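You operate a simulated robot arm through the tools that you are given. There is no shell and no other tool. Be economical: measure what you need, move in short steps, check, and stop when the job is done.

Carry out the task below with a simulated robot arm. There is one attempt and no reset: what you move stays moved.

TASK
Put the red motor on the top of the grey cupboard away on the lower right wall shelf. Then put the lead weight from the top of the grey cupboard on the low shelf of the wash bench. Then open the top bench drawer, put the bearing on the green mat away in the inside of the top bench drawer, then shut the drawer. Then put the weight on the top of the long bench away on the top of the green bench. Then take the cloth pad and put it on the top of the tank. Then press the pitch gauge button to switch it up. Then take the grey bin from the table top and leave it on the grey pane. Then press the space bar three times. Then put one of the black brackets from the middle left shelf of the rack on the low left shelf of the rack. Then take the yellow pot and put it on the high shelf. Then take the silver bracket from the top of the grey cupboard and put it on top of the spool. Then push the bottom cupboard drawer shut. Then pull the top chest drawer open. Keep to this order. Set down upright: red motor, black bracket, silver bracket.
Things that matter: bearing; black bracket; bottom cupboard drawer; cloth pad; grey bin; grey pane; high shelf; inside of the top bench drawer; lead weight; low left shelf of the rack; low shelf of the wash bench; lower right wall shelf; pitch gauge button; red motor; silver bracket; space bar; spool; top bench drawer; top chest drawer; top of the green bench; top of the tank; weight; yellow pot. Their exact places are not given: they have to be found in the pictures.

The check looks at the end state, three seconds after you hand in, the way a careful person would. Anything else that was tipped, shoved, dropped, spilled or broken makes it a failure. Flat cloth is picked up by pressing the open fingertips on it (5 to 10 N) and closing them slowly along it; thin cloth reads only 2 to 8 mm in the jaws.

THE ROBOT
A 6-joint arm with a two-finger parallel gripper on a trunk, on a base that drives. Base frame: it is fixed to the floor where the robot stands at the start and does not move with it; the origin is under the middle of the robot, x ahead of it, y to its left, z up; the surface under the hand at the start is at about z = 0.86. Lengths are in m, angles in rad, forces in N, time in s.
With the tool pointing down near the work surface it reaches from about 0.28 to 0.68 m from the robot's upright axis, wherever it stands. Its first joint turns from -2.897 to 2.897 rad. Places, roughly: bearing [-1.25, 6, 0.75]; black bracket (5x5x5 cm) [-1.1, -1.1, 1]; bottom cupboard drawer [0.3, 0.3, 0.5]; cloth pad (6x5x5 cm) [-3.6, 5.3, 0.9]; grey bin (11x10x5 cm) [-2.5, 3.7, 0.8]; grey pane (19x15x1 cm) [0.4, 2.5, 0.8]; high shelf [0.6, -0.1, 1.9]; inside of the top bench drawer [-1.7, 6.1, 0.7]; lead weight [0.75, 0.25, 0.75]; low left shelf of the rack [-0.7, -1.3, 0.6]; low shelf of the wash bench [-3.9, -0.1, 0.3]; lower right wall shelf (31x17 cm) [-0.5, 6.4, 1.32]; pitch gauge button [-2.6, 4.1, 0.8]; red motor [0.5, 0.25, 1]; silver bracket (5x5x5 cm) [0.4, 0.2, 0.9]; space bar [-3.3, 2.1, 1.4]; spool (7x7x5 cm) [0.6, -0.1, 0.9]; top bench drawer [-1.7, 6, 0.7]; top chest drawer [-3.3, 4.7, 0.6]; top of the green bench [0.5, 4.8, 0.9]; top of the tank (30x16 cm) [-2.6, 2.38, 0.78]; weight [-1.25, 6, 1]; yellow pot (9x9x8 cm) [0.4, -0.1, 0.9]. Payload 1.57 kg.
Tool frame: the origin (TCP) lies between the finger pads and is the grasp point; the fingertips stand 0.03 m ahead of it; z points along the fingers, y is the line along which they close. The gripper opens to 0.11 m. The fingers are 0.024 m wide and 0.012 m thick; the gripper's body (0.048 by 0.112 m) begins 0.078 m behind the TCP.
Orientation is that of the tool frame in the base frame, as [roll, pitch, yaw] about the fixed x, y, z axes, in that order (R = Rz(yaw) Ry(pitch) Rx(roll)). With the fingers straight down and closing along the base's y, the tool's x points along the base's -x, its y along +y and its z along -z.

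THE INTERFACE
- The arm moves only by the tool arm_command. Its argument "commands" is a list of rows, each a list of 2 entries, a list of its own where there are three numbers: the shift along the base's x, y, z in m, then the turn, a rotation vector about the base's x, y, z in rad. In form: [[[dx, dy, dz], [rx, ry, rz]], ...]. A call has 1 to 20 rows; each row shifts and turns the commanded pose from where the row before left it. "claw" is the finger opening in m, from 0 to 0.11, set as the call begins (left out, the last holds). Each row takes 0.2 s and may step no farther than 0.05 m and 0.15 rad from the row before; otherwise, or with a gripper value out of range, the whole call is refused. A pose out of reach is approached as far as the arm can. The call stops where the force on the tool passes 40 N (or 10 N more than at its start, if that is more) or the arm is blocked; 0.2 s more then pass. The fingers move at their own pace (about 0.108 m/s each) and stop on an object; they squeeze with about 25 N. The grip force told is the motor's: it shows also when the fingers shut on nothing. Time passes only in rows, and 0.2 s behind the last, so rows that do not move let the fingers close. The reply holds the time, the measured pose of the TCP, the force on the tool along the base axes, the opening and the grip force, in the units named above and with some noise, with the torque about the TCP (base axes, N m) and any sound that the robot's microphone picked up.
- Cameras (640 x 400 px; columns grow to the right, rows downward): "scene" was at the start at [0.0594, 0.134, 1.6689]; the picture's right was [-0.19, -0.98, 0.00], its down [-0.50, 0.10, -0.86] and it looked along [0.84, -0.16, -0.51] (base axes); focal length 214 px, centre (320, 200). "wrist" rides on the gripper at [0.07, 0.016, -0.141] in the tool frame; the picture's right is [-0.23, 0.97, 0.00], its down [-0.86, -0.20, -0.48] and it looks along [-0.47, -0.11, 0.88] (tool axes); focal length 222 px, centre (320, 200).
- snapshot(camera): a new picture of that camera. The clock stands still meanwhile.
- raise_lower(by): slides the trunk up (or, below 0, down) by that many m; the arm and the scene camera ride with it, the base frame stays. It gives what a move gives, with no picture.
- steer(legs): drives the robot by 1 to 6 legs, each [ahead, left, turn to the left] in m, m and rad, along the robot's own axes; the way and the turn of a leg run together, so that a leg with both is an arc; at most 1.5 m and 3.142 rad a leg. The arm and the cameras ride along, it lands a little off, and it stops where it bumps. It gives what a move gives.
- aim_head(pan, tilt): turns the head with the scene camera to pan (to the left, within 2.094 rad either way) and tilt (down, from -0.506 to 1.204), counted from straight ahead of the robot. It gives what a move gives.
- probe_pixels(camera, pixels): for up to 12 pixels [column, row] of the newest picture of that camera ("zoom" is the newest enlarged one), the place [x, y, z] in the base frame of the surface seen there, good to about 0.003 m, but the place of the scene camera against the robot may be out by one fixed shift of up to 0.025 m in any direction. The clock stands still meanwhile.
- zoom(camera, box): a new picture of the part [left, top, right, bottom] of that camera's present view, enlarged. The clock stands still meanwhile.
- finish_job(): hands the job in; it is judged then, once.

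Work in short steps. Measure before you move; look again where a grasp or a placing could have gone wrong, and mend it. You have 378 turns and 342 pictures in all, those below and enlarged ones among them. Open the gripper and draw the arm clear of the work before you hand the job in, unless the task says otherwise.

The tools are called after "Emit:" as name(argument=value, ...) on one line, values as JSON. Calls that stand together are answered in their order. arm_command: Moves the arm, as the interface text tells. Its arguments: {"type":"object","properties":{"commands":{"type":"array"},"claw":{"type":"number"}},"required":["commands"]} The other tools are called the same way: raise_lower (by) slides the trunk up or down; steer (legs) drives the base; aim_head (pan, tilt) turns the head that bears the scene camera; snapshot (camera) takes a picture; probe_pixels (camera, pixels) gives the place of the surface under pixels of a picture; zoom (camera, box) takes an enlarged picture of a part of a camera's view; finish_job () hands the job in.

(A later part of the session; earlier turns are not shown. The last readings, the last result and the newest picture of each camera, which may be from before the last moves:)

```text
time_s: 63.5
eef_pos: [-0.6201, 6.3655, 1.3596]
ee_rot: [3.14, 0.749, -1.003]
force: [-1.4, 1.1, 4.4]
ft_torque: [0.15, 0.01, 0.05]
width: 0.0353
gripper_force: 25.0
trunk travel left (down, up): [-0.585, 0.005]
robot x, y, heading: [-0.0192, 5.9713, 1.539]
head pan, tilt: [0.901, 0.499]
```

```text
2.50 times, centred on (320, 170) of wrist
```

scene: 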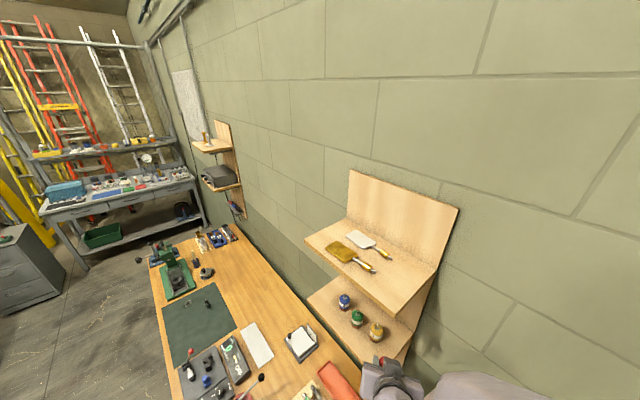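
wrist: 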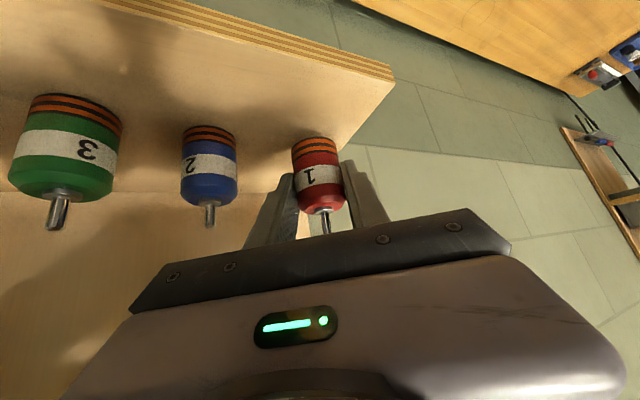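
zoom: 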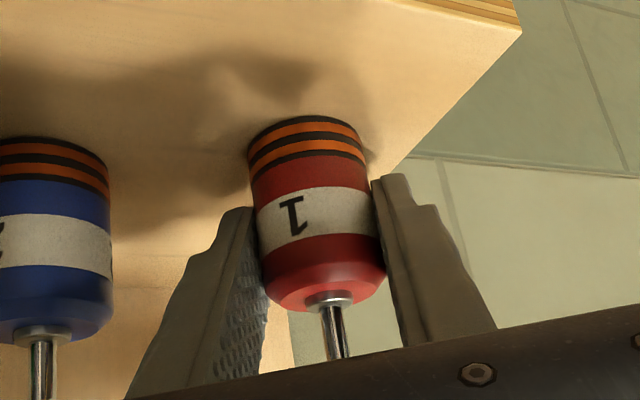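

Contact felt (about 5 N), the motor stands upright. I open slightly and back out along the tool axis.

Emit:
arm_command(commands=[[[0, 0, 0], [0, 0, 0]], [[0, 0, 0], [0, 0, 0]]], claw=0.052)

Emit:
arm_command(commands=[[[0.0146, -0.023, 0.0293], [0, 0, 0]], [[0.0146, -0.023, 0.0293], [0, 0, 0]], [[0.0146, -0.035, 0.02], [0, 0, 0]], [[0.02, -0.04, 0], [0, 0, 0]]])

Emit:
snapshot(camera="wrist")

```text
time_s: 64.1
eef_pos: [-0.6199, 6.3661, 1.3592]
ee_rot: [-3.141, 0.748, -1.003]
force: [0.7, -0.6, 0.0]
ft_torque: [0.0, 0.03, 0.01]
width: 0.0521
gripper_force: 0.0
trunk travel left (down, up): [-0.585, 0.005]
robot x, y, heading: [-0.0202, 5.9693, 1.541]
head pan, tilt: [0.901, 0.499]
```

```text
time_s: 65.1
eef_pos: [-0.5546, 6.2437, 1.4387]
ee_rot: [3.14, 0.75, -1.005]
force: [0.5, -0.6, -0.2]
ft_torque: [0.04, -0.01, 0.04]
width: 0.052
gripper_force: 0.0
trunk travel left (down, up): [-0.585, 0.005]
robot x, y, heading: [-0.0202, 5.9713, 1.543]
head pan, tilt: [0.901, 0.499]
```

```text
305 pictures are left
```

wrist: 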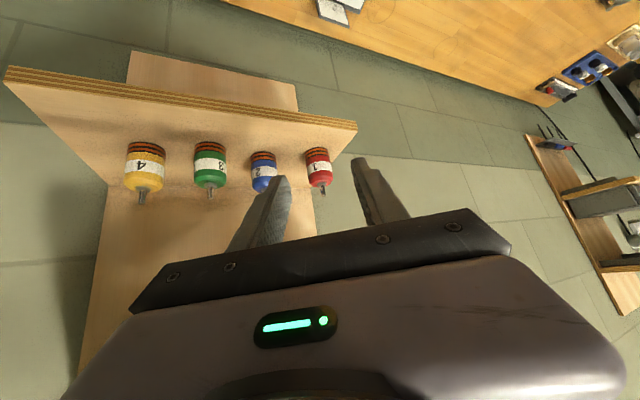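

All four motors stand upright, red "1" at the left. I swing the arm back out in front of the shelf and drive back toward the cupboard.

Emit:
arm_command(commands=[[[0.04, -0.02, 0], [0, 0, 0]], [[0.045, -0.02, 0], [0, 0, 0]], [[0.045, -0.02, 0], [0, 0, 0]], [[0.045, 0, 0], [0, 0, 0]], [[0.045, 0, 0], [0, 0, 0]], [[0.0342, 0.025, 0], [0, 0, -0.1]], [[0.0369, 0.022, 0], [0, 0, -0.1]], [[0.0392, 0.02, 0], [0, 0, -0.1]], [[0.0412, 0.017, 0], [0, 0, -0.1]], [[0.0427, 0.0133, 0], [0, 0, -0.1]], [[0, 0, 0], [0, 0, 0]]])

Emit:
steer(legs=[[-0.17, 0, 0], [-0.45, 0.1, 0], [-0.85, 0.24, 0]])

Emit:
raise_lower(by=-0.36)

Emit:
steer(legs=[[-1.5, 0, 0], [-1.5, 0, 0], [-1.4, 0.05, 0]])

```text
time_s: 67.5
eef_pos: [-0.2357, 6.3209, 1.4501]
ee_rot: [-3.138, 0.747, -1.504]
force: [-0.3, -0.3, 0.0]
ft_torque: [0.01, -0.03, -0.01]
width: 0.0518
gripper_force: 0.1
out of reach, approached as far as the arm can: row 5, 6, 7, 8, 9, 10
trunk travel left (down, up): [-0.585, 0.005]
robot x, y, heading: [-0.0165, 5.9683, 1.538]
head pan, tilt: [0.901, 0.499]
```

```text
time_s: 75.6
eef_pos: [-0.6186, 4.8666, 1.4492]
ee_rot: [-3.139, 0.747, -1.501]
force: [-0.2, 0.1, -0.1]
ft_torque: [0.01, -0.01, 0.01]
width: 0.0523
gripper_force: 0.0
trunk travel left (down, up): [-0.585, 0.005]
robot x, y, heading: [-0.4031, 4.519, 1.544]
head pan, tilt: [0.901, 0.499]
```

```text
time_s: 79.1
eef_pos: [-0.6189, 4.8662, 1.0906]
ee_rot: [-3.141, 0.747, -1.502]
force: [0.3, 0.3, -0.5]
ft_torque: [-0.02, 0.01, 0.02]
width: 0.052
gripper_force: 0.1
trunk travel left (down, up): [-0.225, 0.365]
robot x, y, heading: [-0.4016, 4.5181, 1.542]
head pan, tilt: [0.901, 0.499]
```

```text
time_s: 100.2
eef_pos: [-0.8036, 0.4584, 1.0895]
ee_rot: [-3.14, 0.747, -1.51]
force: [0.7, 0.0, 0.2]
ft_torque: [-0.03, 0.0, -0.02]
width: 0.0517
gripper_force: 0.0
trunk travel left (down, up): [-0.225, 0.365]
robot x, y, heading: [-0.59, 0.1052, 1.537]
head pan, tilt: [0.901, 0.499]
```

I turn to face the cupboard and approach its front, stopping where I stood at the start.

Emit:
steer(legs=[[0, 0, -1.537], [0.57, -0.1, 0]])

Emit:
aim_head(pan=0.3, tilt=0.55)

Emit:
snapshot(camera="scene")

Emit:
snapshot(camera="wrist")

```text
time_s: 107.2
eef_pos: [0.3239, 0.2307, 1.0882]
ee_rot: [-3.14, 0.748, -3.049]
force: [0.1, 0.2, -0.2]
ft_torque: [0.02, 0.04, 0.01]
width: 0.0521
gripper_force: 0.0
trunk travel left (down, up): [-0.225, 0.365]
robot x, y, heading: [-0.0219, 0.0059, 0.0]
head pan, tilt: [0.901, 0.499]
```

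```text
time_s: 108.2
eef_pos: [0.3231, 0.2303, 1.0904]
ee_rot: [-3.14, 0.748, -3.047]
force: [-0.4, -0.7, 0.7]
ft_torque: [0.02, 0.0, 0.01]
width: 0.0519
gripper_force: 0.1
trunk travel left (down, up): [-0.225, 0.365]
robot x, y, heading: [-0.0215, 0.001, -0.003]
head pan, tilt: [0.3, 0.55]
```

```text
304 pictures are left
```

scene: 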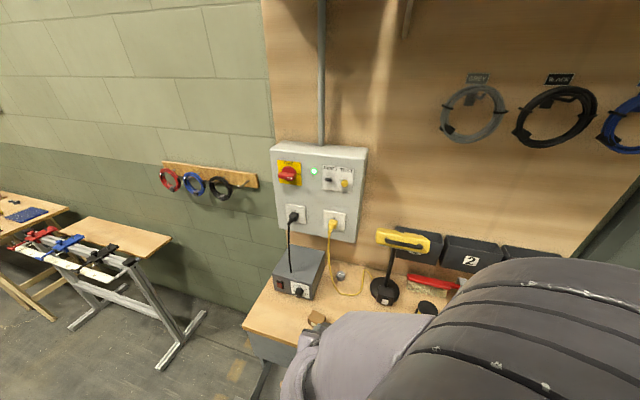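

```text
303 pictures are left
```

wrist: 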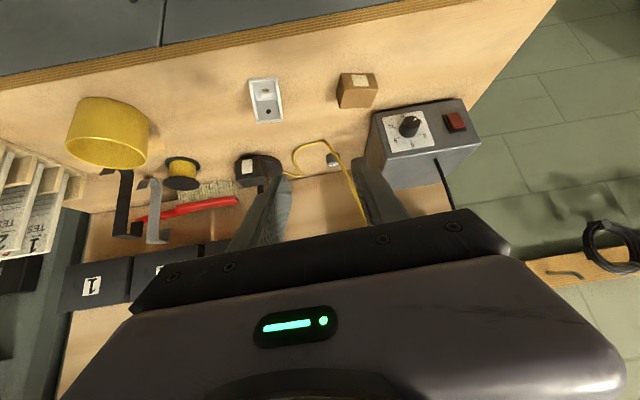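

The weight is at (333,158), framed by the cable in front. I zoom in and probe the cable and weight.

Emit:
zoom(camera="wrist", box=[270, 110, 430, 210])

Emit:
zoom(camera="scene", box=[290, 210, 430, 310])

Emit:
probe_pixels(camera="wrist", pixels=[[333, 163], [332, 157], [327, 158], [338, 161], [293, 150], [310, 143], [328, 143], [340, 155], [348, 180], [365, 150], [285, 177], [357, 205]])

```text
4.00 times, centred on (350, 160) of wrist
```

zoom: 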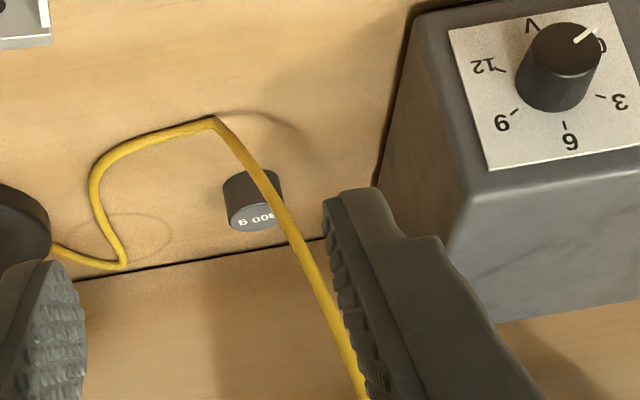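

```text
4.00 times, centred on (360, 260) of scene
```

zoom: 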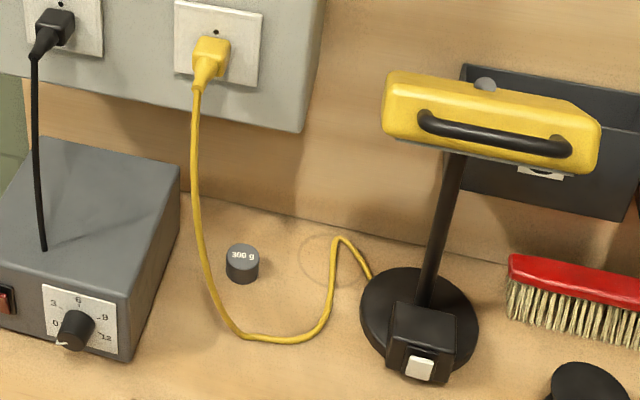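

```text
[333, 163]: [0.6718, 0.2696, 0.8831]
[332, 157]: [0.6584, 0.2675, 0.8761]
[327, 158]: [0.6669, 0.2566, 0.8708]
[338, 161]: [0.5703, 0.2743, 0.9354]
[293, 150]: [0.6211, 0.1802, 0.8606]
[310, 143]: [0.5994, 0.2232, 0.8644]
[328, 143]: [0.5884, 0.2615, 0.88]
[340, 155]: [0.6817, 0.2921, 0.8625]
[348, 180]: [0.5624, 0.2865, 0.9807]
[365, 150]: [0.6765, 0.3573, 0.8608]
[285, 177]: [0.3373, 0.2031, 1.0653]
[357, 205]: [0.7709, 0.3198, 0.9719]
```

Cable rises at (0.59,0.26,0.88)→(0.56,0.29,0.98); the weight's centre is ≈(0.675,0.27), top 0.884. I'll come from the right of the cable at azimuth ≈0.8 rad, low under the lamp. First the pre-positions.

Emit:
arm_command(commands=[[[0.035, -0.015, -0.015], [0, 0, 0.141]], [[0.035, -0.015, -0.015], [0, 0, 0.141]], [[0.035, -0.015, -0.015], [0, 0, 0.141]], [[0.032, -0.015, -0.015], [0, 0, 0.141]], [[0.0, 0, 0], [0, 0, 0.141]], [[0.035, 0.005, -0.028], [0, 0, 0]], [[0.0, 0, 0], [0, 0, 0]]], claw=0.062)

Emit:
snapshot(camera="wrist")

Emit:
snapshot(camera="scene")

```text
time_s: 109.8
eef_pos: [0.4349, 0.2547, 1.0574]
ee_rot: [-3.099, 0.552, -2.557]
force: [1.1, -0.4, 0.2]
ft_torque: [0.01, 0.02, 0.04]
width: 0.0622
gripper_force: 0.0
out of reach, approached as far as the arm can: row 1, 2, 3, 4, 5
trunk travel left (down, up): [-0.225, 0.365]
robot x, y, heading: [-0.0217, 0.0011, 0.001]
head pan, tilt: [0.3, 0.55]
```

```text
300 pictures are left
```

wrist: 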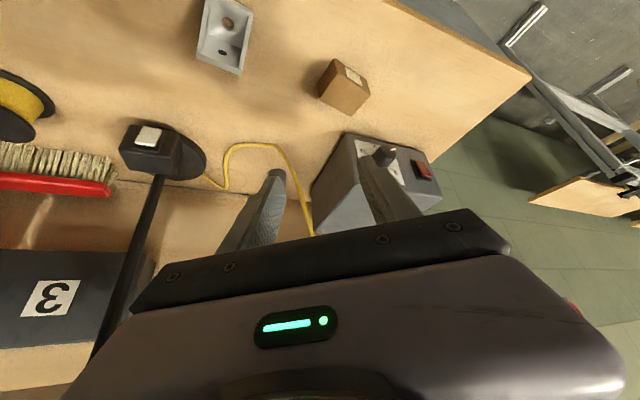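

```text
299 pictures are left
```

scene: 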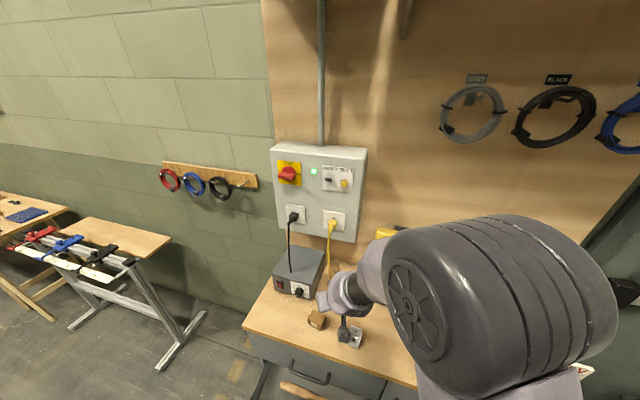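

The pose was too folded to reach. I back the robot 0.12 m so the arm has room, move the hand outward, and re-set the orientation there.

Emit:
arm_command(commands=[[[-0.01, -0.02, 0.02], [0, 0, 0]], [[0, 0, 0], [0, 0, 0]]])

Emit:
steer(legs=[[-0.13, 0, 0]])

Emit:
arm_command(commands=[[[0.045, -0.01, -0.01], [0, 0, 0]], [[0.045, -0.015, -0.01], [0, 0, 0]], [[0.04, -0.015, 0], [0, 0, 0]], [[0, 0, 0], [0.07, -0.073, 0.07]], [[0, 0, 0], [0.07, -0.073, 0.07]], [[0, 0, 0], [0, 0, 0.1]], [[0, 0, 0], [0, 0, 0]]])

```text
time_s: 110.4
eef_pos: [0.4287, 0.2348, 1.0766]
ee_rot: [-3.094, 0.551, -2.555]
force: [-0.1, 0.6, 0.2]
ft_torque: [0.0, 0.0, 0.0]
width: 0.062
gripper_force: 0.1
trunk travel left (down, up): [-0.225, 0.365]
robot x, y, heading: [-0.0217, 0.0066, 0.0]
head pan, tilt: [0.3, 0.55]
```

```text
time_s: 111.7
eef_pos: [0.2974, 0.235, 1.0771]
ee_rot: [-3.092, 0.55, -2.555]
force: [-0.2, -0.6, 0.0]
ft_torque: [-0.01, -0.01, 0.01]
width: 0.0615
gripper_force: 0.1
trunk travel left (down, up): [-0.225, 0.365]
robot x, y, heading: [-0.1518, 0.0044, -0.002]
head pan, tilt: [0.3, 0.55]
```

```text
time_s: 113.3
eef_pos: [0.4071, 0.1996, 1.0583]
ee_rot: [-3.132, 0.684, -2.369]
force: [0.2, 0.1, -0.4]
ft_torque: [-0.01, -0.01, 0.0]
width: 0.0621
gripper_force: 0.1
out of reach, approached as far as the arm can: row 1, 4
trunk travel left (down, up): [-0.225, 0.365]
robot x, y, heading: [-0.1511, 0.0054, -0.008]
head pan, tilt: [0.3, 0.55]
```

Orientation is now azimuth 0.77, tilt 0.68. I advance low towards (0.59,0.185,0.95).

Emit:
arm_command(commands=[[[0.04, -0.01, -0.015], [0, 0, 0]], [[0.04, -0.01, -0.02], [0, 0, 0]], [[0.035, -0.005, -0.025], [0, 0, 0]], [[0.035, 0.003, -0.025], [0, 0, 0]], [[0.03, 0.005, -0.023], [0, 0, 0]], [[0, 0, 0], [0, 0, 0]]])

Emit:
snapshot(camera="wrist")

Emit:
snapshot(camera="scene")

```text
time_s: 114.7
eef_pos: [0.589, 0.1831, 0.95]
ee_rot: [-3.133, 0.68, -2.367]
force: [0.2, -0.3, -0.5]
ft_torque: [0.0, -0.01, -0.01]
width: 0.062
gripper_force: 0.0
trunk travel left (down, up): [-0.225, 0.365]
robot x, y, heading: [-0.1494, 0.0042, -0.002]
head pan, tilt: [0.3, 0.55]
```

```text
298 pictures are left
```

wrist: 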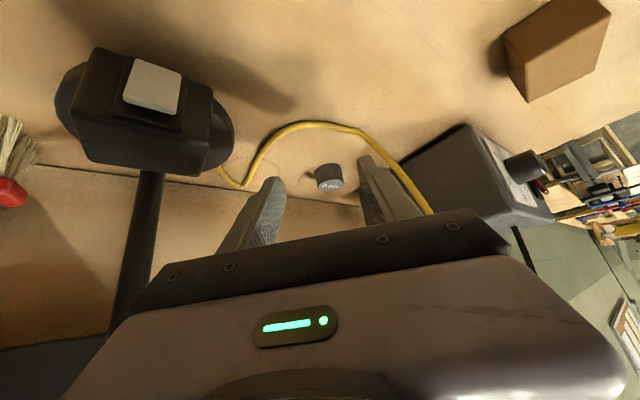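

```text
297 pictures are left
```

scene: 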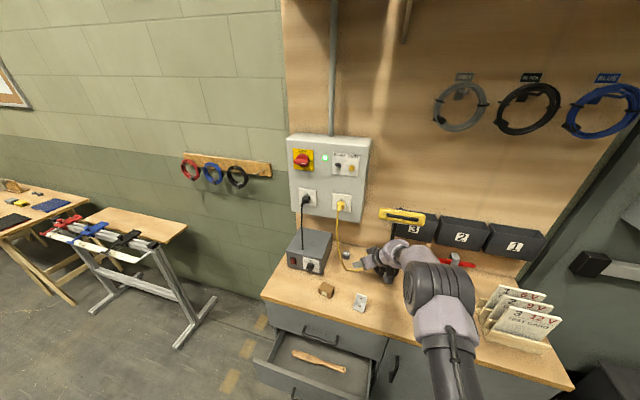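

The weight is centred between fingers with the cable outside. I advance in two parts.

Emit:
probe_pixels(camera="wrist", pixels=[[330, 186], [330, 170], [318, 175], [342, 175], [355, 131], [385, 148], [408, 180], [245, 180]])

Emit:
arm_command(commands=[[[0.025, 0.024, -0.012], [0, 0, 0]], [[0.022, 0.022, -0.015], [0, 0, 0]], [[0, 0, 0], [0, 0, 0]]])

Emit:
snapshot(camera="wrist")

```text
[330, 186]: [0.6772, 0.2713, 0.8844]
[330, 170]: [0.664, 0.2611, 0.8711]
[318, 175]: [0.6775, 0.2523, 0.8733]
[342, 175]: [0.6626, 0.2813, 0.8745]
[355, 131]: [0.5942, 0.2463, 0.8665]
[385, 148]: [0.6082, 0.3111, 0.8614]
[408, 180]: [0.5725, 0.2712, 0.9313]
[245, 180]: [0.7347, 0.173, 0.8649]
```

```text
time_s: 115.5
eef_pos: [0.633, 0.2265, 0.9223]
ee_rot: [-3.136, 0.683, -2.369]
force: [-0.3, 1.1, 0.3]
ft_torque: [0.01, -0.01, 0.01]
width: 0.0619
gripper_force: 0.1
trunk travel left (down, up): [-0.225, 0.365]
robot x, y, heading: [-0.1527, 0.0054, -0.004]
head pan, tilt: [0.3, 0.55]
```

```text
296 pictures are left
```

wrist: 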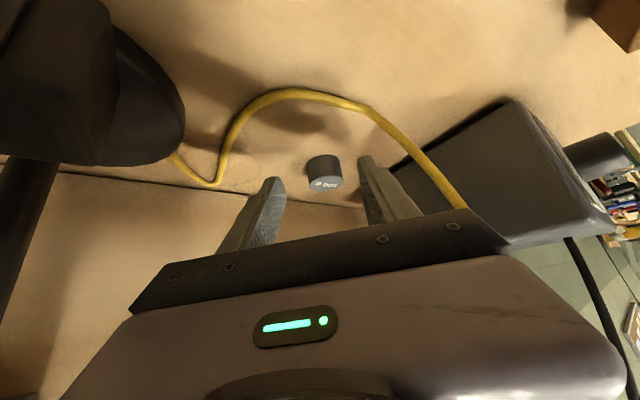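

Clear. I finish the approach to (0.668,0.263,0.894) and close.

Emit:
arm_command(commands=[[[0.018, 0.018, -0.012], [0, 0, 0]], [[0.017, 0.018, -0.012], [0, 0, 0]], [[0, 0, -0.004], [0, 0, 0]], [[0, 0, 0], [0, 0, 0]]])

Emit:
snapshot(camera="wrist")

```text
time_s: 116.5
eef_pos: [0.6301, 0.2266, 0.9146]
ee_rot: [-3.131, 0.682, -2.368]
force: [0.4, -0.2, -0.3]
ft_torque: [0.01, -0.02, 0.01]
width: 0.0622
gripper_force: 0.1
out of reach, approached as far as the arm can: row 1, 2
trunk travel left (down, up): [-0.225, 0.365]
robot x, y, heading: [-0.1491, 0.0088, 0.002]
head pan, tilt: [0.3, 0.55]
```

```text
295 pictures are left
```

wrist: 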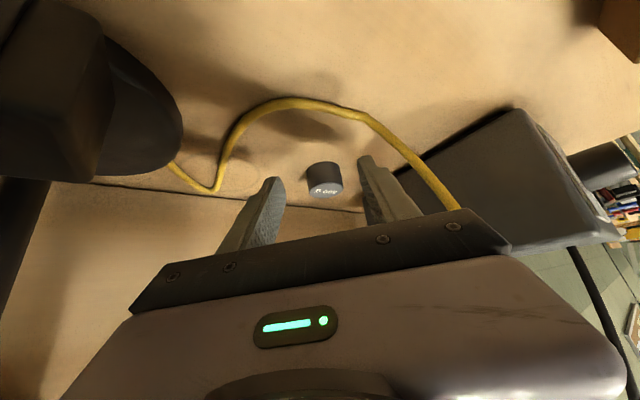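

Out of reach by 5 cm. I drive the base by that small amount, which carries the hand along the same direction.

Emit:
steer(legs=[[0.035, 0.034, 0]])

Emit:
snapshot(camera="wrist")

```text
time_s: 117.4
eef_pos: [0.6673, 0.2608, 0.9153]
ee_rot: [-3.13, 0.684, -2.369]
force: [-0.1, 1.3, 0.2]
ft_torque: [-0.02, 0.03, -0.02]
width: 0.0621
gripper_force: 0.0
trunk travel left (down, up): [-0.225, 0.365]
robot x, y, heading: [-0.1168, 0.0382, -0.002]
head pan, tilt: [0.3, 0.55]
```

```text
294 pictures are left
```

wrist: 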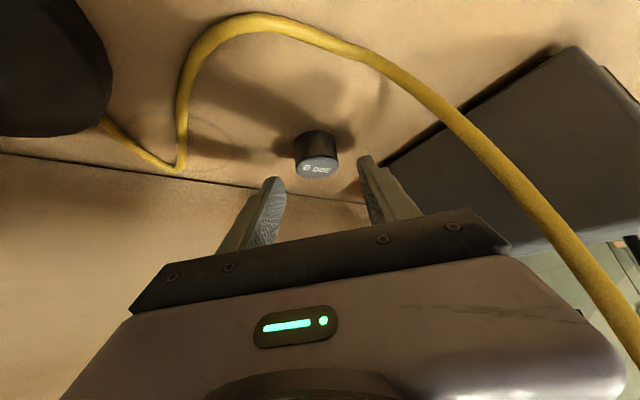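

The weight is aligned; I lower 21 mm and close.

Emit:
arm_command(commands=[[[0, 0, -0.01], [0, 0, 0]], [[0.0, 0, -0.011], [0, 0, 0]], [[0, 0, 0], [0, 0, 0]]])

Emit:
snapshot(camera="wrist")

```text
time_s: 118.2
eef_pos: [0.6632, 0.2585, 0.8952]
ee_rot: [-3.132, 0.684, -2.369]
force: [-0.6, -0.1, 0.0]
ft_torque: [0.01, 0.01, 0.0]
width: 0.0621
gripper_force: 0.1
out of reach, approached as far as the arm can: row 2
trunk travel left (down, up): [-0.225, 0.365]
robot x, y, heading: [-0.1159, 0.0408, -0.001]
head pan, tilt: [0.3, 0.55]
```

```text
293 pictures are left
```

wrist: 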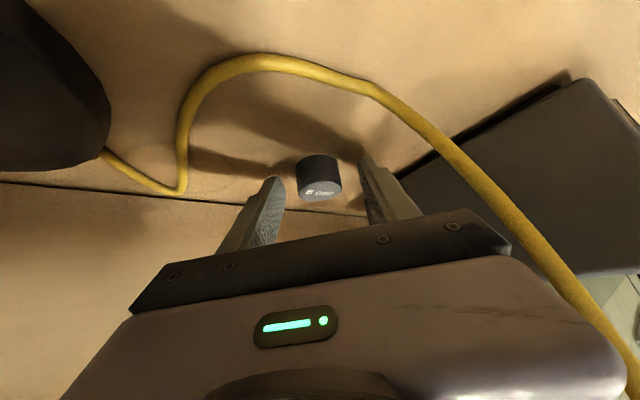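

The tips just reach the weight's centre; I nudge the base a centimetre forward for a fuller grip, then close.

Emit:
steer(legs=[[0.009, 0.008, 0]])

Emit:
arm_command(commands=[[[0, 0, 0], [0, 0, 0]], [[0, 0, 0], [0, 0, 0]], [[0, 0, 0], [0, 0, 0]]], claw=0.0)

Emit:
snapshot(camera="wrist")

```text
time_s: 119.0
eef_pos: [0.6716, 0.2665, 0.8937]
ee_rot: [-3.131, 0.682, -2.37]
force: [0.4, -0.4, -0.9]
ft_torque: [-0.01, 0.02, 0.01]
width: 0.0621
gripper_force: 0.1
trunk travel left (down, up): [-0.225, 0.365]
robot x, y, heading: [-0.1013, 0.0468, 0.0]
head pan, tilt: [0.3, 0.55]
```

```text
time_s: 119.8
eef_pos: [0.6704, 0.2668, 0.8946]
ee_rot: [-3.131, 0.683, -2.37]
force: [-0.4, -1.5, 2.6]
ft_torque: [-0.01, 0.07, 0.01]
width: 0.0362
gripper_force: 25.4
trunk travel left (down, up): [-0.225, 0.365]
robot x, y, heading: [-0.1064, 0.0489, 0.002]
head pan, tilt: [0.3, 0.55]
```

```text
292 pictures are left
```

wrist: 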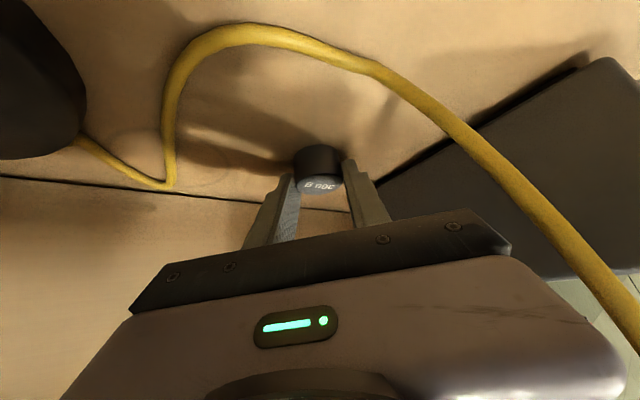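

Held at 36 mm. I lift and retrace out the same way.

Emit:
arm_command(commands=[[[-0.005, -0.005, 0.02], [0, 0, 0]], [[-0.022, -0.022, 0.012], [0, 0, 0]], [[-0.025, -0.025, 0.012], [0, 0, 0]], [[-0.028, -0.026, 0.012], [0, 0, 0]], [[-0.04, -0.005, 0.01], [0, 0, 0]], [[-0.04, 0.0, 0.02], [0, 0, 0]], [[-0.04, 0.0, 0.02], [0, 0, 0]], [[0, 0, 0], [0, 0, 0]]])

Emit:
snapshot(camera="wrist")

```text
time_s: 121.5
eef_pos: [0.4734, 0.1833, 0.9988]
ee_rot: [-3.131, 0.682, -2.369]
force: [0.3, 0.0, -3.3]
ft_torque: [-0.03, 0.05, -0.01]
width: 0.0359
gripper_force: 25.0
trunk travel left (down, up): [-0.225, 0.365]
robot x, y, heading: [-0.1046, 0.0482, -0.002]
head pan, tilt: [0.3, 0.55]
```

```text
291 pictures are left
```

wrist: 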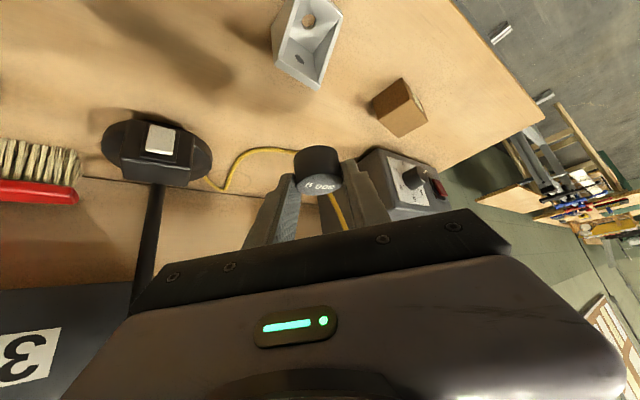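

Weight secure. I back away from the cupboard and turn around toward −x, then look.

Emit:
steer(legs=[[-0.6, 0, 0], [0, 0, 3.13]])

Emit:
aim_head(pan=0, tilt=0.35)

Emit:
snapshot(camera="scene")

```text
time_s: 132.2
eef_pos: [-1.2872, -0.0603, 1.0001]
ee_rot: [-3.13, 0.682, 0.728]
force: [-0.4, 0.2, -1.8]
ft_torque: [0.03, -0.03, 0.02]
width: 0.0362
gripper_force: 25.4
trunk travel left (down, up): [-0.225, 0.365]
robot x, y, heading: [-0.7011, 0.0514, 3.099]
head pan, tilt: [0.3, 0.55]
```

```text
time_s: 133.0
eef_pos: [-1.2863, -0.0604, 0.9989]
ee_rot: [-3.132, 0.682, 0.728]
force: [0.3, 0.6, -3.4]
ft_torque: [0.04, -0.06, 0.01]
width: 0.036
gripper_force: 24.9
trunk travel left (down, up): [-0.225, 0.365]
robot x, y, heading: [-0.6985, 0.0489, 3.098]
head pan, tilt: [0.0, 0.351]
```

```text
290 pictures are left
```

scene: 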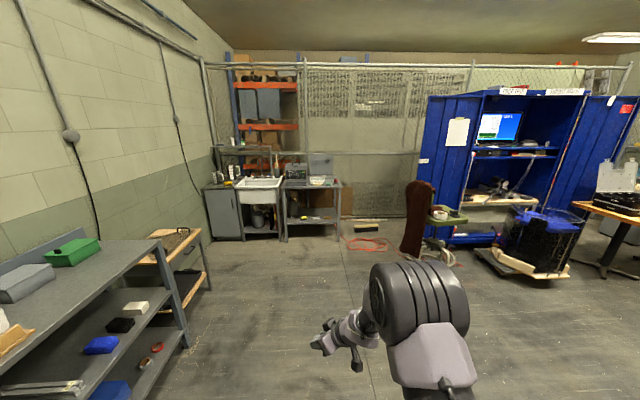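

The wash bench with sink is at (270,205). I zoom and probe its low shelf.

Emit:
zoom(camera="scene", box=[190, 140, 430, 280])

Emit:
probe_pixels(camera="scene", pixels=[[285, 242], [340, 238], [312, 222], [245, 240], [262, 230], [262, 190], [315, 185], [305, 205], [290, 222], [340, 220], [365, 240], [398, 255]])

```text
2.67 times, centred on (310, 210) of scene
```

zoom: 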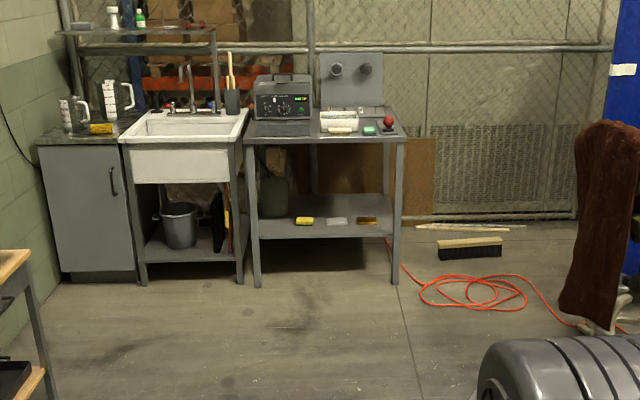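

```text
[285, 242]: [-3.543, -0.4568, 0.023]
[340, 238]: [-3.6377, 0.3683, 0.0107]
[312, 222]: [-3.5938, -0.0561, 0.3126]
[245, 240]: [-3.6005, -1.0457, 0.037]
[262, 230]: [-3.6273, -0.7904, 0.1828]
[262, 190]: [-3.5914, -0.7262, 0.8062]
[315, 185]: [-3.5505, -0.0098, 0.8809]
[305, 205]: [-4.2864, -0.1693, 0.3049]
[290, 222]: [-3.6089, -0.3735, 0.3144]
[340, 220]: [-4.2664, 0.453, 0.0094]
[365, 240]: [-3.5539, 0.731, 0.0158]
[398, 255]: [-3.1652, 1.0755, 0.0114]
```

The target is the right-hand table: low shelf z≈0.31, front x≈−3.6, y −0.4…0.35. I drive up to x≈−2.75 and look.

Emit:
steer(legs=[[0, 0, 0.043], [1.0, 0, 0], [1.05, 0, 0]])

Emit:
aim_head(pan=0, tilt=0.75)

Emit:
snapshot(camera="scene")

```text
time_s: 143.6
eef_pos: [-3.3335, -0.0528, 0.9988]
ee_rot: [-3.134, 0.681, 0.754]
force: [-0.1, -0.3, -4.0]
ft_torque: [0.0, -0.03, 0.03]
width: 0.0362
gripper_force: 25.0
trunk travel left (down, up): [-0.225, 0.365]
robot x, y, heading: [-2.7512, 0.0802, 3.123]
head pan, tilt: [0.0, 0.351]
```

```text
time_s: 144.4
eef_pos: [-3.3335, -0.0506, 0.9995]
ee_rot: [-3.131, 0.684, 0.757]
force: [-0.3, 0.3, -3.7]
ft_torque: [0.04, -0.01, 0.02]
width: 0.036
gripper_force: 25.1
trunk travel left (down, up): [-0.225, 0.365]
robot x, y, heading: [-2.7503, 0.0753, 3.118]
head pan, tilt: [0.0, 0.75]
```

```text
288 pictures are left
```

scene: 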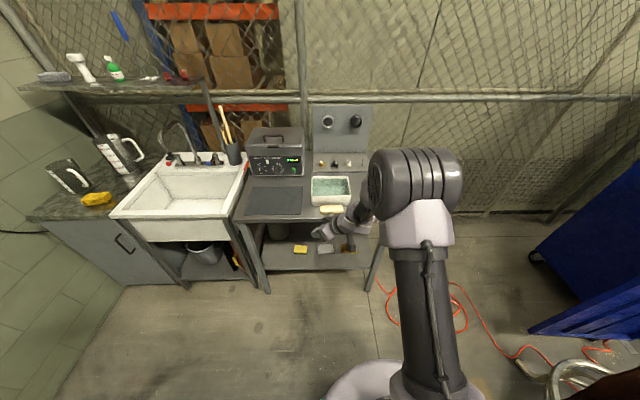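

I zoom into the low shelf to find a free spot.

Emit:
zoom(camera="scene", box=[220, 200, 400, 310])

Emit:
probe_pixels(camera="scene", pixels=[[265, 270], [300, 250], [325, 248], [348, 249], [361, 255], [361, 268], [280, 258], [263, 262], [241, 225], [368, 289], [268, 290], [335, 262]])

```text
3.56 times, centred on (310, 255) of scene
```

zoom: 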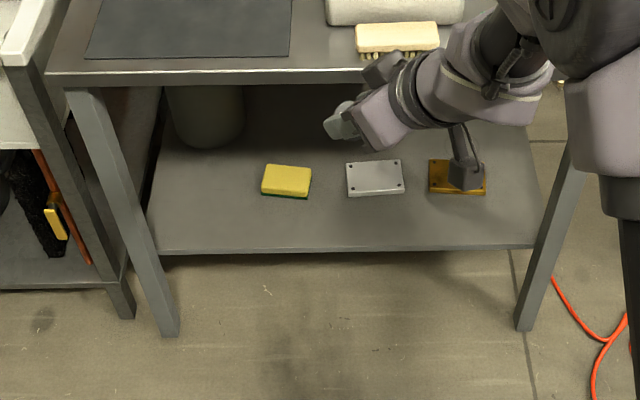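

```text
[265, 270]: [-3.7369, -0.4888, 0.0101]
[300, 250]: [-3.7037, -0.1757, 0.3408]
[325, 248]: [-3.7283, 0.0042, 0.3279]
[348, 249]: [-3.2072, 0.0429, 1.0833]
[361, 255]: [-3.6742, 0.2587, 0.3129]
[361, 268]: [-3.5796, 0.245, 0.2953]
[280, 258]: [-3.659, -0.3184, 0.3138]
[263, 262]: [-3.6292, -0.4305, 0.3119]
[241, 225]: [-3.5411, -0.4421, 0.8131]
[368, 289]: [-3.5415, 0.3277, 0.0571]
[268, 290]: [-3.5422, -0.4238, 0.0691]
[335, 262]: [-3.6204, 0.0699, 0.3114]
```

A free spot is at the shelf's left, about (−3.68,−0.31). I shift the robot left to y≈−0.31, lower the trunk, and straighten the hand's yaw.

Emit:
steer(legs=[[0, 0.39, 0.02]])

Emit:
raise_lower(by=-0.224)

Emit:
arm_command(commands=[[[0, 0.02, -0.03], [0, 0, -0.126]], [[0, 0.02, -0.03], [0, 0, -0.126]], [[0, 0.02, -0.03], [0, 0, -0.126]], [[0, 0.02, -0.03], [0, 0, -0.126]], [[0, 0.02, -0.03], [0, 0, -0.126]], [[0, 0.02, -0.03], [0, 0, -0.127]], [[0, 0, -0.03], [0, 0, 0]], [[0, 0, -0.03], [0, 0, 0]], [[0, 0, -0.03], [0, 0, 0]]])

Emit:
snapshot(camera="wrist")

```text
time_s: 146.9
eef_pos: [-3.3329, -0.4537, 0.9996]
ee_rot: [-3.132, 0.684, 0.779]
force: [-0.9, -0.3, -3.3]
ft_torque: [0.01, -0.03, 0.0]
width: 0.0361
gripper_force: 25.6
trunk travel left (down, up): [-0.225, 0.365]
robot x, y, heading: [-2.7564, -0.3119, -3.137]
head pan, tilt: [0.0, 0.75]
```

```text
time_s: 149.3
eef_pos: [-3.3338, -0.4538, 0.7758]
ee_rot: [-3.131, 0.683, 0.779]
force: [0.6, -0.6, -3.5]
ft_torque: [0.06, -0.02, 0.01]
width: 0.0363
gripper_force: 25.2
trunk travel left (down, up): [-0.001, 0.589]
robot x, y, heading: [-2.755, -0.3142, -3.138]
head pan, tilt: [0.0, 0.75]
```

```text
time_s: 151.3
eef_pos: [-3.3335, -0.3328, 0.5061]
ee_rot: [-3.13, 0.683, 0.021]
force: [-0.1, -0.1, -4.3]
ft_torque: [0.01, -0.01, 0.0]
width: 0.0363
gripper_force: 25.2
trunk travel left (down, up): [-0.001, 0.589]
robot x, y, heading: [-2.7519, -0.3136, -3.138]
head pan, tilt: [0.0, 0.75]
```

```text
286 pictures are left
```

wrist: 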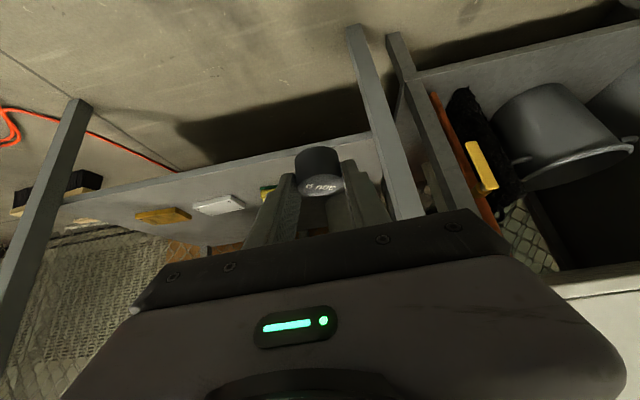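

The shelf is visible beyond the weight. I probe shelf points with the wrist camera and lower a bit more.

Emit:
probe_pixels(camera="wrist", pixels=[[285, 160], [350, 147], [260, 175], [270, 190], [220, 205], [380, 160]])

Emit:
arm_command(commands=[[[0, 0.01, -0.04], [0, 0, 0]], [[0, 0.01, -0.04], [0, 0, 0]], [[0, 0, -0.02], [0, 0, 0]], [[0, 0, 0], [0, 0, 0]]])

Emit:
snapshot(camera="scene")

```text
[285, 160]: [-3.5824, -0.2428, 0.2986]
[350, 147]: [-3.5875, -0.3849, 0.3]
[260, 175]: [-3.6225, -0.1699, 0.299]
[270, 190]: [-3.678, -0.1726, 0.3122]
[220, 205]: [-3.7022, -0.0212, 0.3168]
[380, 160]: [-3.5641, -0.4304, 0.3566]
```

```text
time_s: 152.3
eef_pos: [-3.3331, -0.313, 0.4059]
ee_rot: [-3.132, 0.681, 0.021]
force: [-0.3, -0.7, -2.0]
ft_torque: [-0.03, -0.06, 0.02]
width: 0.0358
gripper_force: 25.3
trunk travel left (down, up): [-0.001, 0.589]
robot x, y, heading: [-2.7568, -0.3142, -3.135]
head pan, tilt: [0.0, 0.75]
```

```text
285 pictures are left
```

scene: 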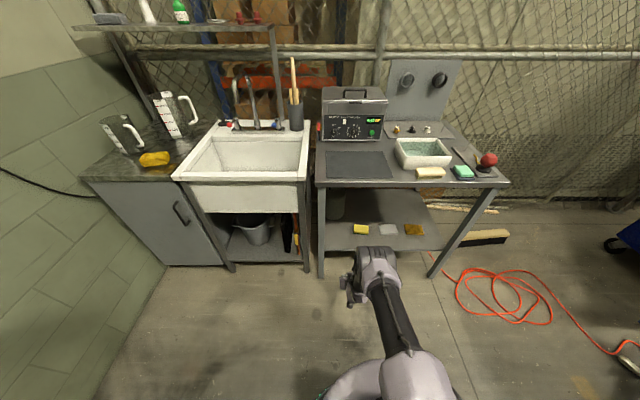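

Shelf top z=0.299, front edge x=−3.585. I drive forward 0.32 m so the weight comes over the shelf.

Emit:
steer(legs=[[0.2, 0, 0], [0.12, 0, 0]])

Emit:
snapshot(camera="wrist")

Emit:
snapshot(camera="scene")

```text
time_s: 154.7
eef_pos: [-3.6548, -0.3136, 0.4051]
ee_rot: [-3.131, 0.683, 0.022]
force: [-0.4, 0.4, -3.1]
ft_torque: [0.04, -0.04, 0.02]
width: 0.0357
gripper_force: 25.0
trunk travel left (down, up): [-0.001, 0.589]
robot x, y, heading: [-3.0755, -0.3142, -3.137]
head pan, tilt: [0.0, 0.75]
```

```text
284 pictures are left
```

wrist: 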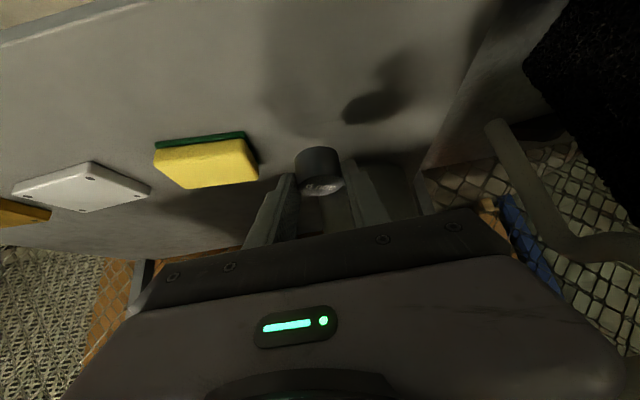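

```text
283 pictures are left
```

scene: 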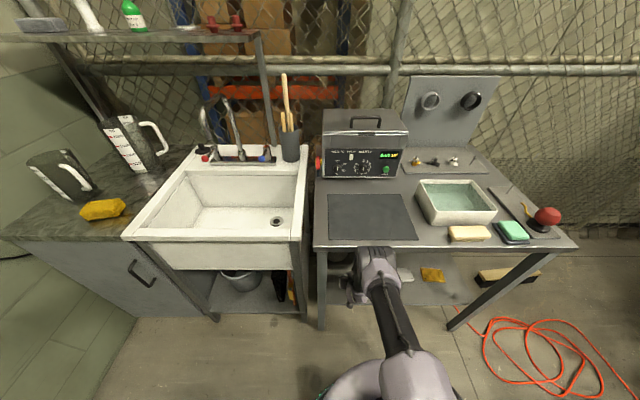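

The weight hangs clear over free shelf. I lower until contact.

Emit:
arm_command(commands=[[[0, 0, -0.03], [0, 0, 0]], [[0, 0, -0.025], [0, 0, 0]], [[0, 0, -0.008], [0, 0, 0]], [[0, 0, -0.004], [0, 0, 0]], [[0, 0, 0], [0, 0, 0]]])

```text
time_s: 155.9
eef_pos: [-3.6538, -0.3143, 0.338]
ee_rot: [-3.131, 0.684, 0.02]
force: [-0.6, 0.5, -2.4]
ft_torque: [-0.01, -0.06, 0.01]
width: 0.036
gripper_force: 24.9
trunk travel left (down, up): [-0.001, 0.589]
robot x, y, heading: [-3.0719, -0.3182, -3.138]
head pan, tilt: [0.0, 0.75]
```

Emit:
arm_command(commands=[[[0, 0, -0.002], [0, 0, 0]], [[0, 0, -0.002], [0, 0, 0]], [[0, 0, 0], [0, 0, 0]]])

Emit:
zoom(camera="wrist", box=[240, 90, 400, 250])

```text
time_s: 156.7
eef_pos: [-3.6547, -0.3134, 0.3366]
ee_rot: [-3.132, 0.687, 0.02]
force: [1.1, -1.9, 10.9]
ft_torque: [-0.27, -0.07, -0.01]
width: 0.0359
gripper_force: 25.0
trunk travel left (down, up): [-0.001, 0.589]
robot x, y, heading: [-3.0762, -0.3108, -3.138]
head pan, tilt: [0.0, 0.75]
```

```text
2.50 times, centred on (320, 170) of wrist
```

zoom: 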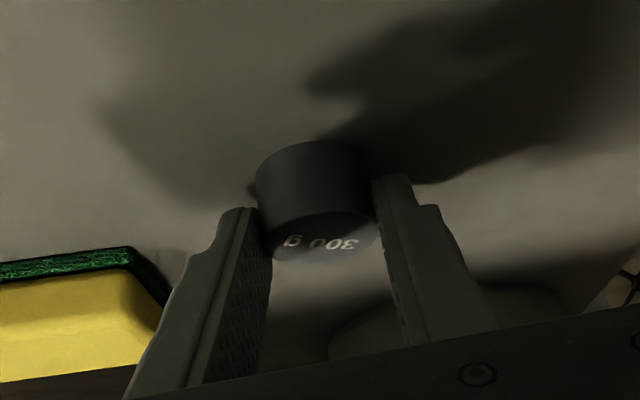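

Contact (11 N). I release and back out along the tool axis.

Emit:
arm_command(commands=[[[0, 0, 0], [0, 0, 0]], [[0, 0, 0], [0, 0, 0]]], claw=0.06)

Emit:
arm_command(commands=[[[0.02, 0, 0.025], [0, 0, 0]], [[0.02, 0, 0.025], [0, 0, 0]], [[0, 0, 0], [0, 0, 0]]])

Emit:
steer(legs=[[-0.35, 0, 0]])

Emit:
snapshot(camera="wrist")

```text
time_s: 157.3
eef_pos: [-3.6536, -0.3143, 0.3352]
ee_rot: [-3.134, 0.683, 0.021]
force: [-0.3, -0.1, 0.8]
ft_torque: [0.01, 0.01, 0.01]
width: 0.0599
gripper_force: 0.0
trunk travel left (down, up): [-0.001, 0.589]
robot x, y, heading: [-3.0754, -0.3161, -3.135]
head pan, tilt: [0.0, 0.75]
```

```text
time_s: 158.1
eef_pos: [-3.6151, -0.3138, 0.3848]
ee_rot: [-3.131, 0.682, 0.018]
force: [0.1, -0.2, -0.2]
ft_torque: [0.01, -0.03, 0.03]
width: 0.06
gripper_force: 0.0
trunk travel left (down, up): [-0.001, 0.589]
robot x, y, heading: [-3.0768, -0.3141, -3.135]
head pan, tilt: [0.0, 0.75]
```

```text
time_s: 160.4
eef_pos: [-3.2672, -0.3154, 0.384]
ee_rot: [-3.129, 0.681, 0.024]
force: [0.7, 1.1, -0.9]
ft_torque: [0.01, 0.0, 0.03]
width: 0.0601
gripper_force: 0.0
trunk travel left (down, up): [-0.001, 0.589]
robot x, y, heading: [-2.7299, -0.3135, -3.142]
head pan, tilt: [0.0, 0.75]
```

```text
281 pictures are left
```

wrist: 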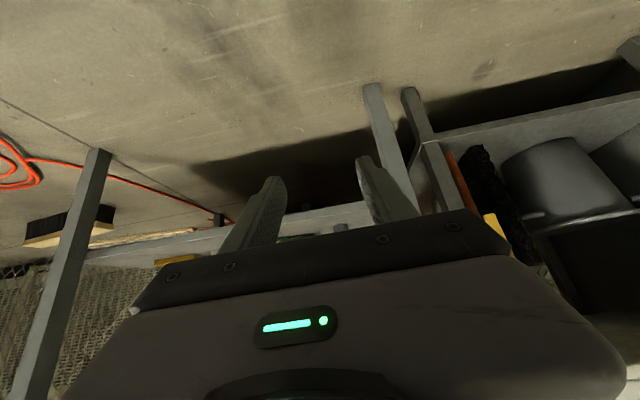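

The weight rests on the shelf. I raise the arm and trunk into carrying pose and head to the long bench.

Emit:
arm_command(commands=[[[0, 0, 0.045], [0, 0, 0]], [[0, 0, 0.045], [0, 0, 0]], [[0, 0, 0.045], [0, 0, 0]], [[0, 0, 0.045], [0, 0, 0]], [[0, 0, 0.045], [0, 0, 0]], [[0, 0, 0.045], [0, 0, 0]], [[0.02, 0, 0.045], [0, 0, 0]], [[0.02, 0, 0.045], [0, 0, 0]]])

Emit:
raise_lower(by=0.3)

Emit:
steer(legs=[[-1.3, 0, 0], [0, 0, -1.571]])

Emit:
aim_head(pan=0, tilt=0.3)

Emit:
snapshot(camera="scene")

```text
time_s: 162.2
eef_pos: [-3.2247, -0.3143, 0.7446]
ee_rot: [-3.132, 0.682, 0.024]
force: [-0.2, 0.7, -0.1]
ft_torque: [-0.02, -0.03, 0.0]
width: 0.0599
gripper_force: 0.1
trunk travel left (down, up): [-0.001, 0.589]
robot x, y, heading: [-2.7275, -0.3132, -3.129]
head pan, tilt: [0.0, 0.75]
```

```text
time_s: 165.2
eef_pos: [-3.2259, -0.3148, 1.043]
ee_rot: [-3.131, 0.681, 0.024]
force: [1.0, -0.6, -0.3]
ft_torque: [-0.02, -0.01, 0.0]
width: 0.0602
gripper_force: 0.1
trunk travel left (down, up): [-0.301, 0.289]
robot x, y, heading: [-2.7264, -0.3158, -3.135]
head pan, tilt: [0.0, 0.75]
```

```text
time_s: 175.5
eef_pos: [-1.4367, 0.195, 1.0438]
ee_rot: [-3.131, 0.683, -1.544]
force: [-0.4, 0.5, 0.7]
ft_torque: [0.0, -0.02, -0.01]
width: 0.0598
gripper_force: 0.1
trunk travel left (down, up): [-0.301, 0.289]
robot x, y, heading: [-1.4362, -0.3061, 1.577]
head pan, tilt: [0.0, 0.75]
```

```text
time_s: 176.4
eef_pos: [-1.4364, 0.1948, 1.044]
ee_rot: [-3.131, 0.683, -1.547]
force: [-0.4, 0.0, 0.3]
ft_torque: [-0.02, 0.03, -0.02]
width: 0.0599
gripper_force: 0.0
trunk travel left (down, up): [-0.301, 0.289]
robot x, y, heading: [-1.4371, -0.3019, 1.579]
head pan, tilt: [0.0, 0.3]
```

```text
280 pictures are left
```

scene: 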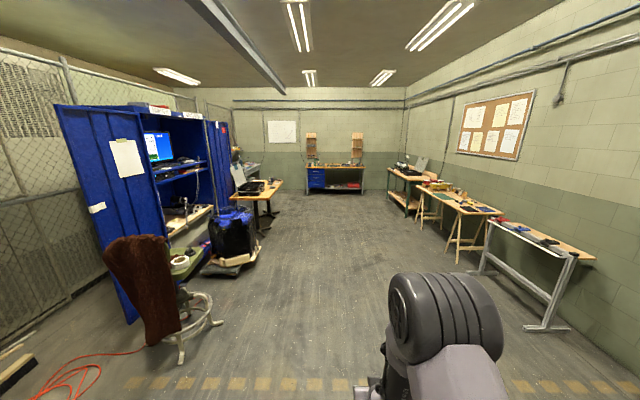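

The way along x≈−1.4 is clear. I drive to y≈4.9.

Emit:
steer(legs=[[1.5, 0, 0], [1.5, 0, 0], [1.5, 0, 0], [0.7, 0, 0]])

Emit:
aim_head(pan=0.2, tilt=0.6)

Emit:
snapshot(camera="scene")

```text
time_s: 201.2
eef_pos: [-1.5371, 5.3802, 1.0424]
ee_rot: [-3.131, 0.682, -1.521]
force: [0.0, 0.0, -0.5]
ft_torque: [0.01, 0.0, -0.01]
width: 0.06
gripper_force: 0.0
trunk travel left (down, up): [-0.301, 0.289]
robot x, y, heading: [-1.5201, 4.8773, 1.601]
head pan, tilt: [0.0, 0.3]
```

```text
time_s: 202.0
eef_pos: [-1.5372, 5.3798, 1.045]
ee_rot: [-3.13, 0.683, -1.524]
force: [0.6, 0.2, -0.5]
ft_torque: [0.0, -0.03, -0.04]
width: 0.0603
gripper_force: 0.0
trunk travel left (down, up): [-0.301, 0.289]
robot x, y, heading: [-1.5197, 4.88, 1.604]
head pan, tilt: [0.201, 0.6]
```

```text
279 pictures are left
```

scene: 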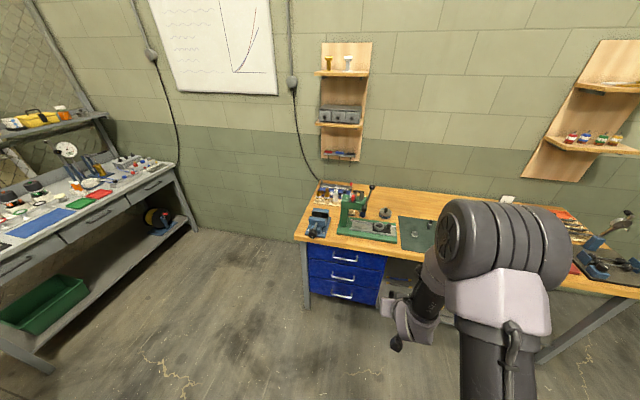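

Emit:
zoom(camera="scene", box=[290, 170, 450, 310])

Emit:
probe_pixels(camera="scene", pixels=[[309, 250], [383, 258], [333, 258], [344, 260], [356, 262], [344, 256], [344, 268], [310, 264], [382, 270], [342, 278], [345, 242], [300, 300]])

```text
2.86 times, centred on (370, 240) of scene
```

zoom: 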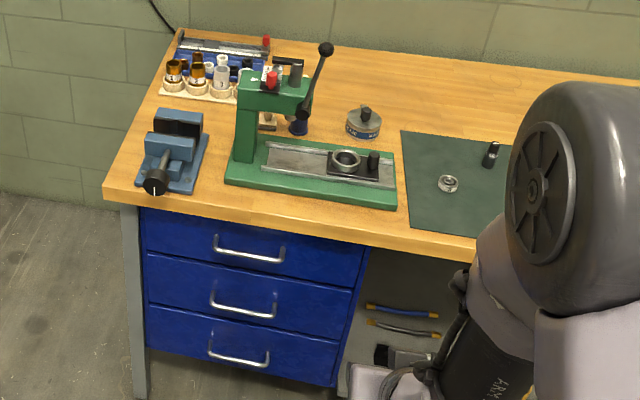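

```text
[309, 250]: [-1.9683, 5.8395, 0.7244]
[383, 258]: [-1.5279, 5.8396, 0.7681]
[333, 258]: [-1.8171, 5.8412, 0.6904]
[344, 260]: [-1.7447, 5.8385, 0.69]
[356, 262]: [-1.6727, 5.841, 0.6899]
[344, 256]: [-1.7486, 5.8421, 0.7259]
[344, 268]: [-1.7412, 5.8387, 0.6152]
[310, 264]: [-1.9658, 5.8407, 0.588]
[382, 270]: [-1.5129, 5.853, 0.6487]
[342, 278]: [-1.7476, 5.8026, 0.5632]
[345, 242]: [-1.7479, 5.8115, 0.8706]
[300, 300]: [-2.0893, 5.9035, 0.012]
```

The top drawer's handle is at scene about (345,258). I zoom tight and probe through the zoom.

Emit:
zoom(camera="scene", box=[325, 240, 365, 270])

```text
13.33 times, centred on (345, 255) of scene
```

zoom: 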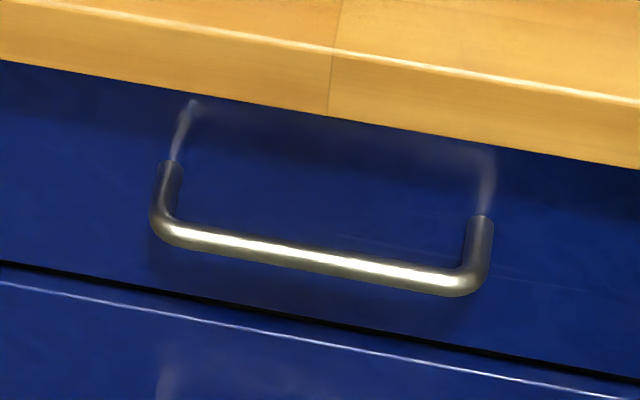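

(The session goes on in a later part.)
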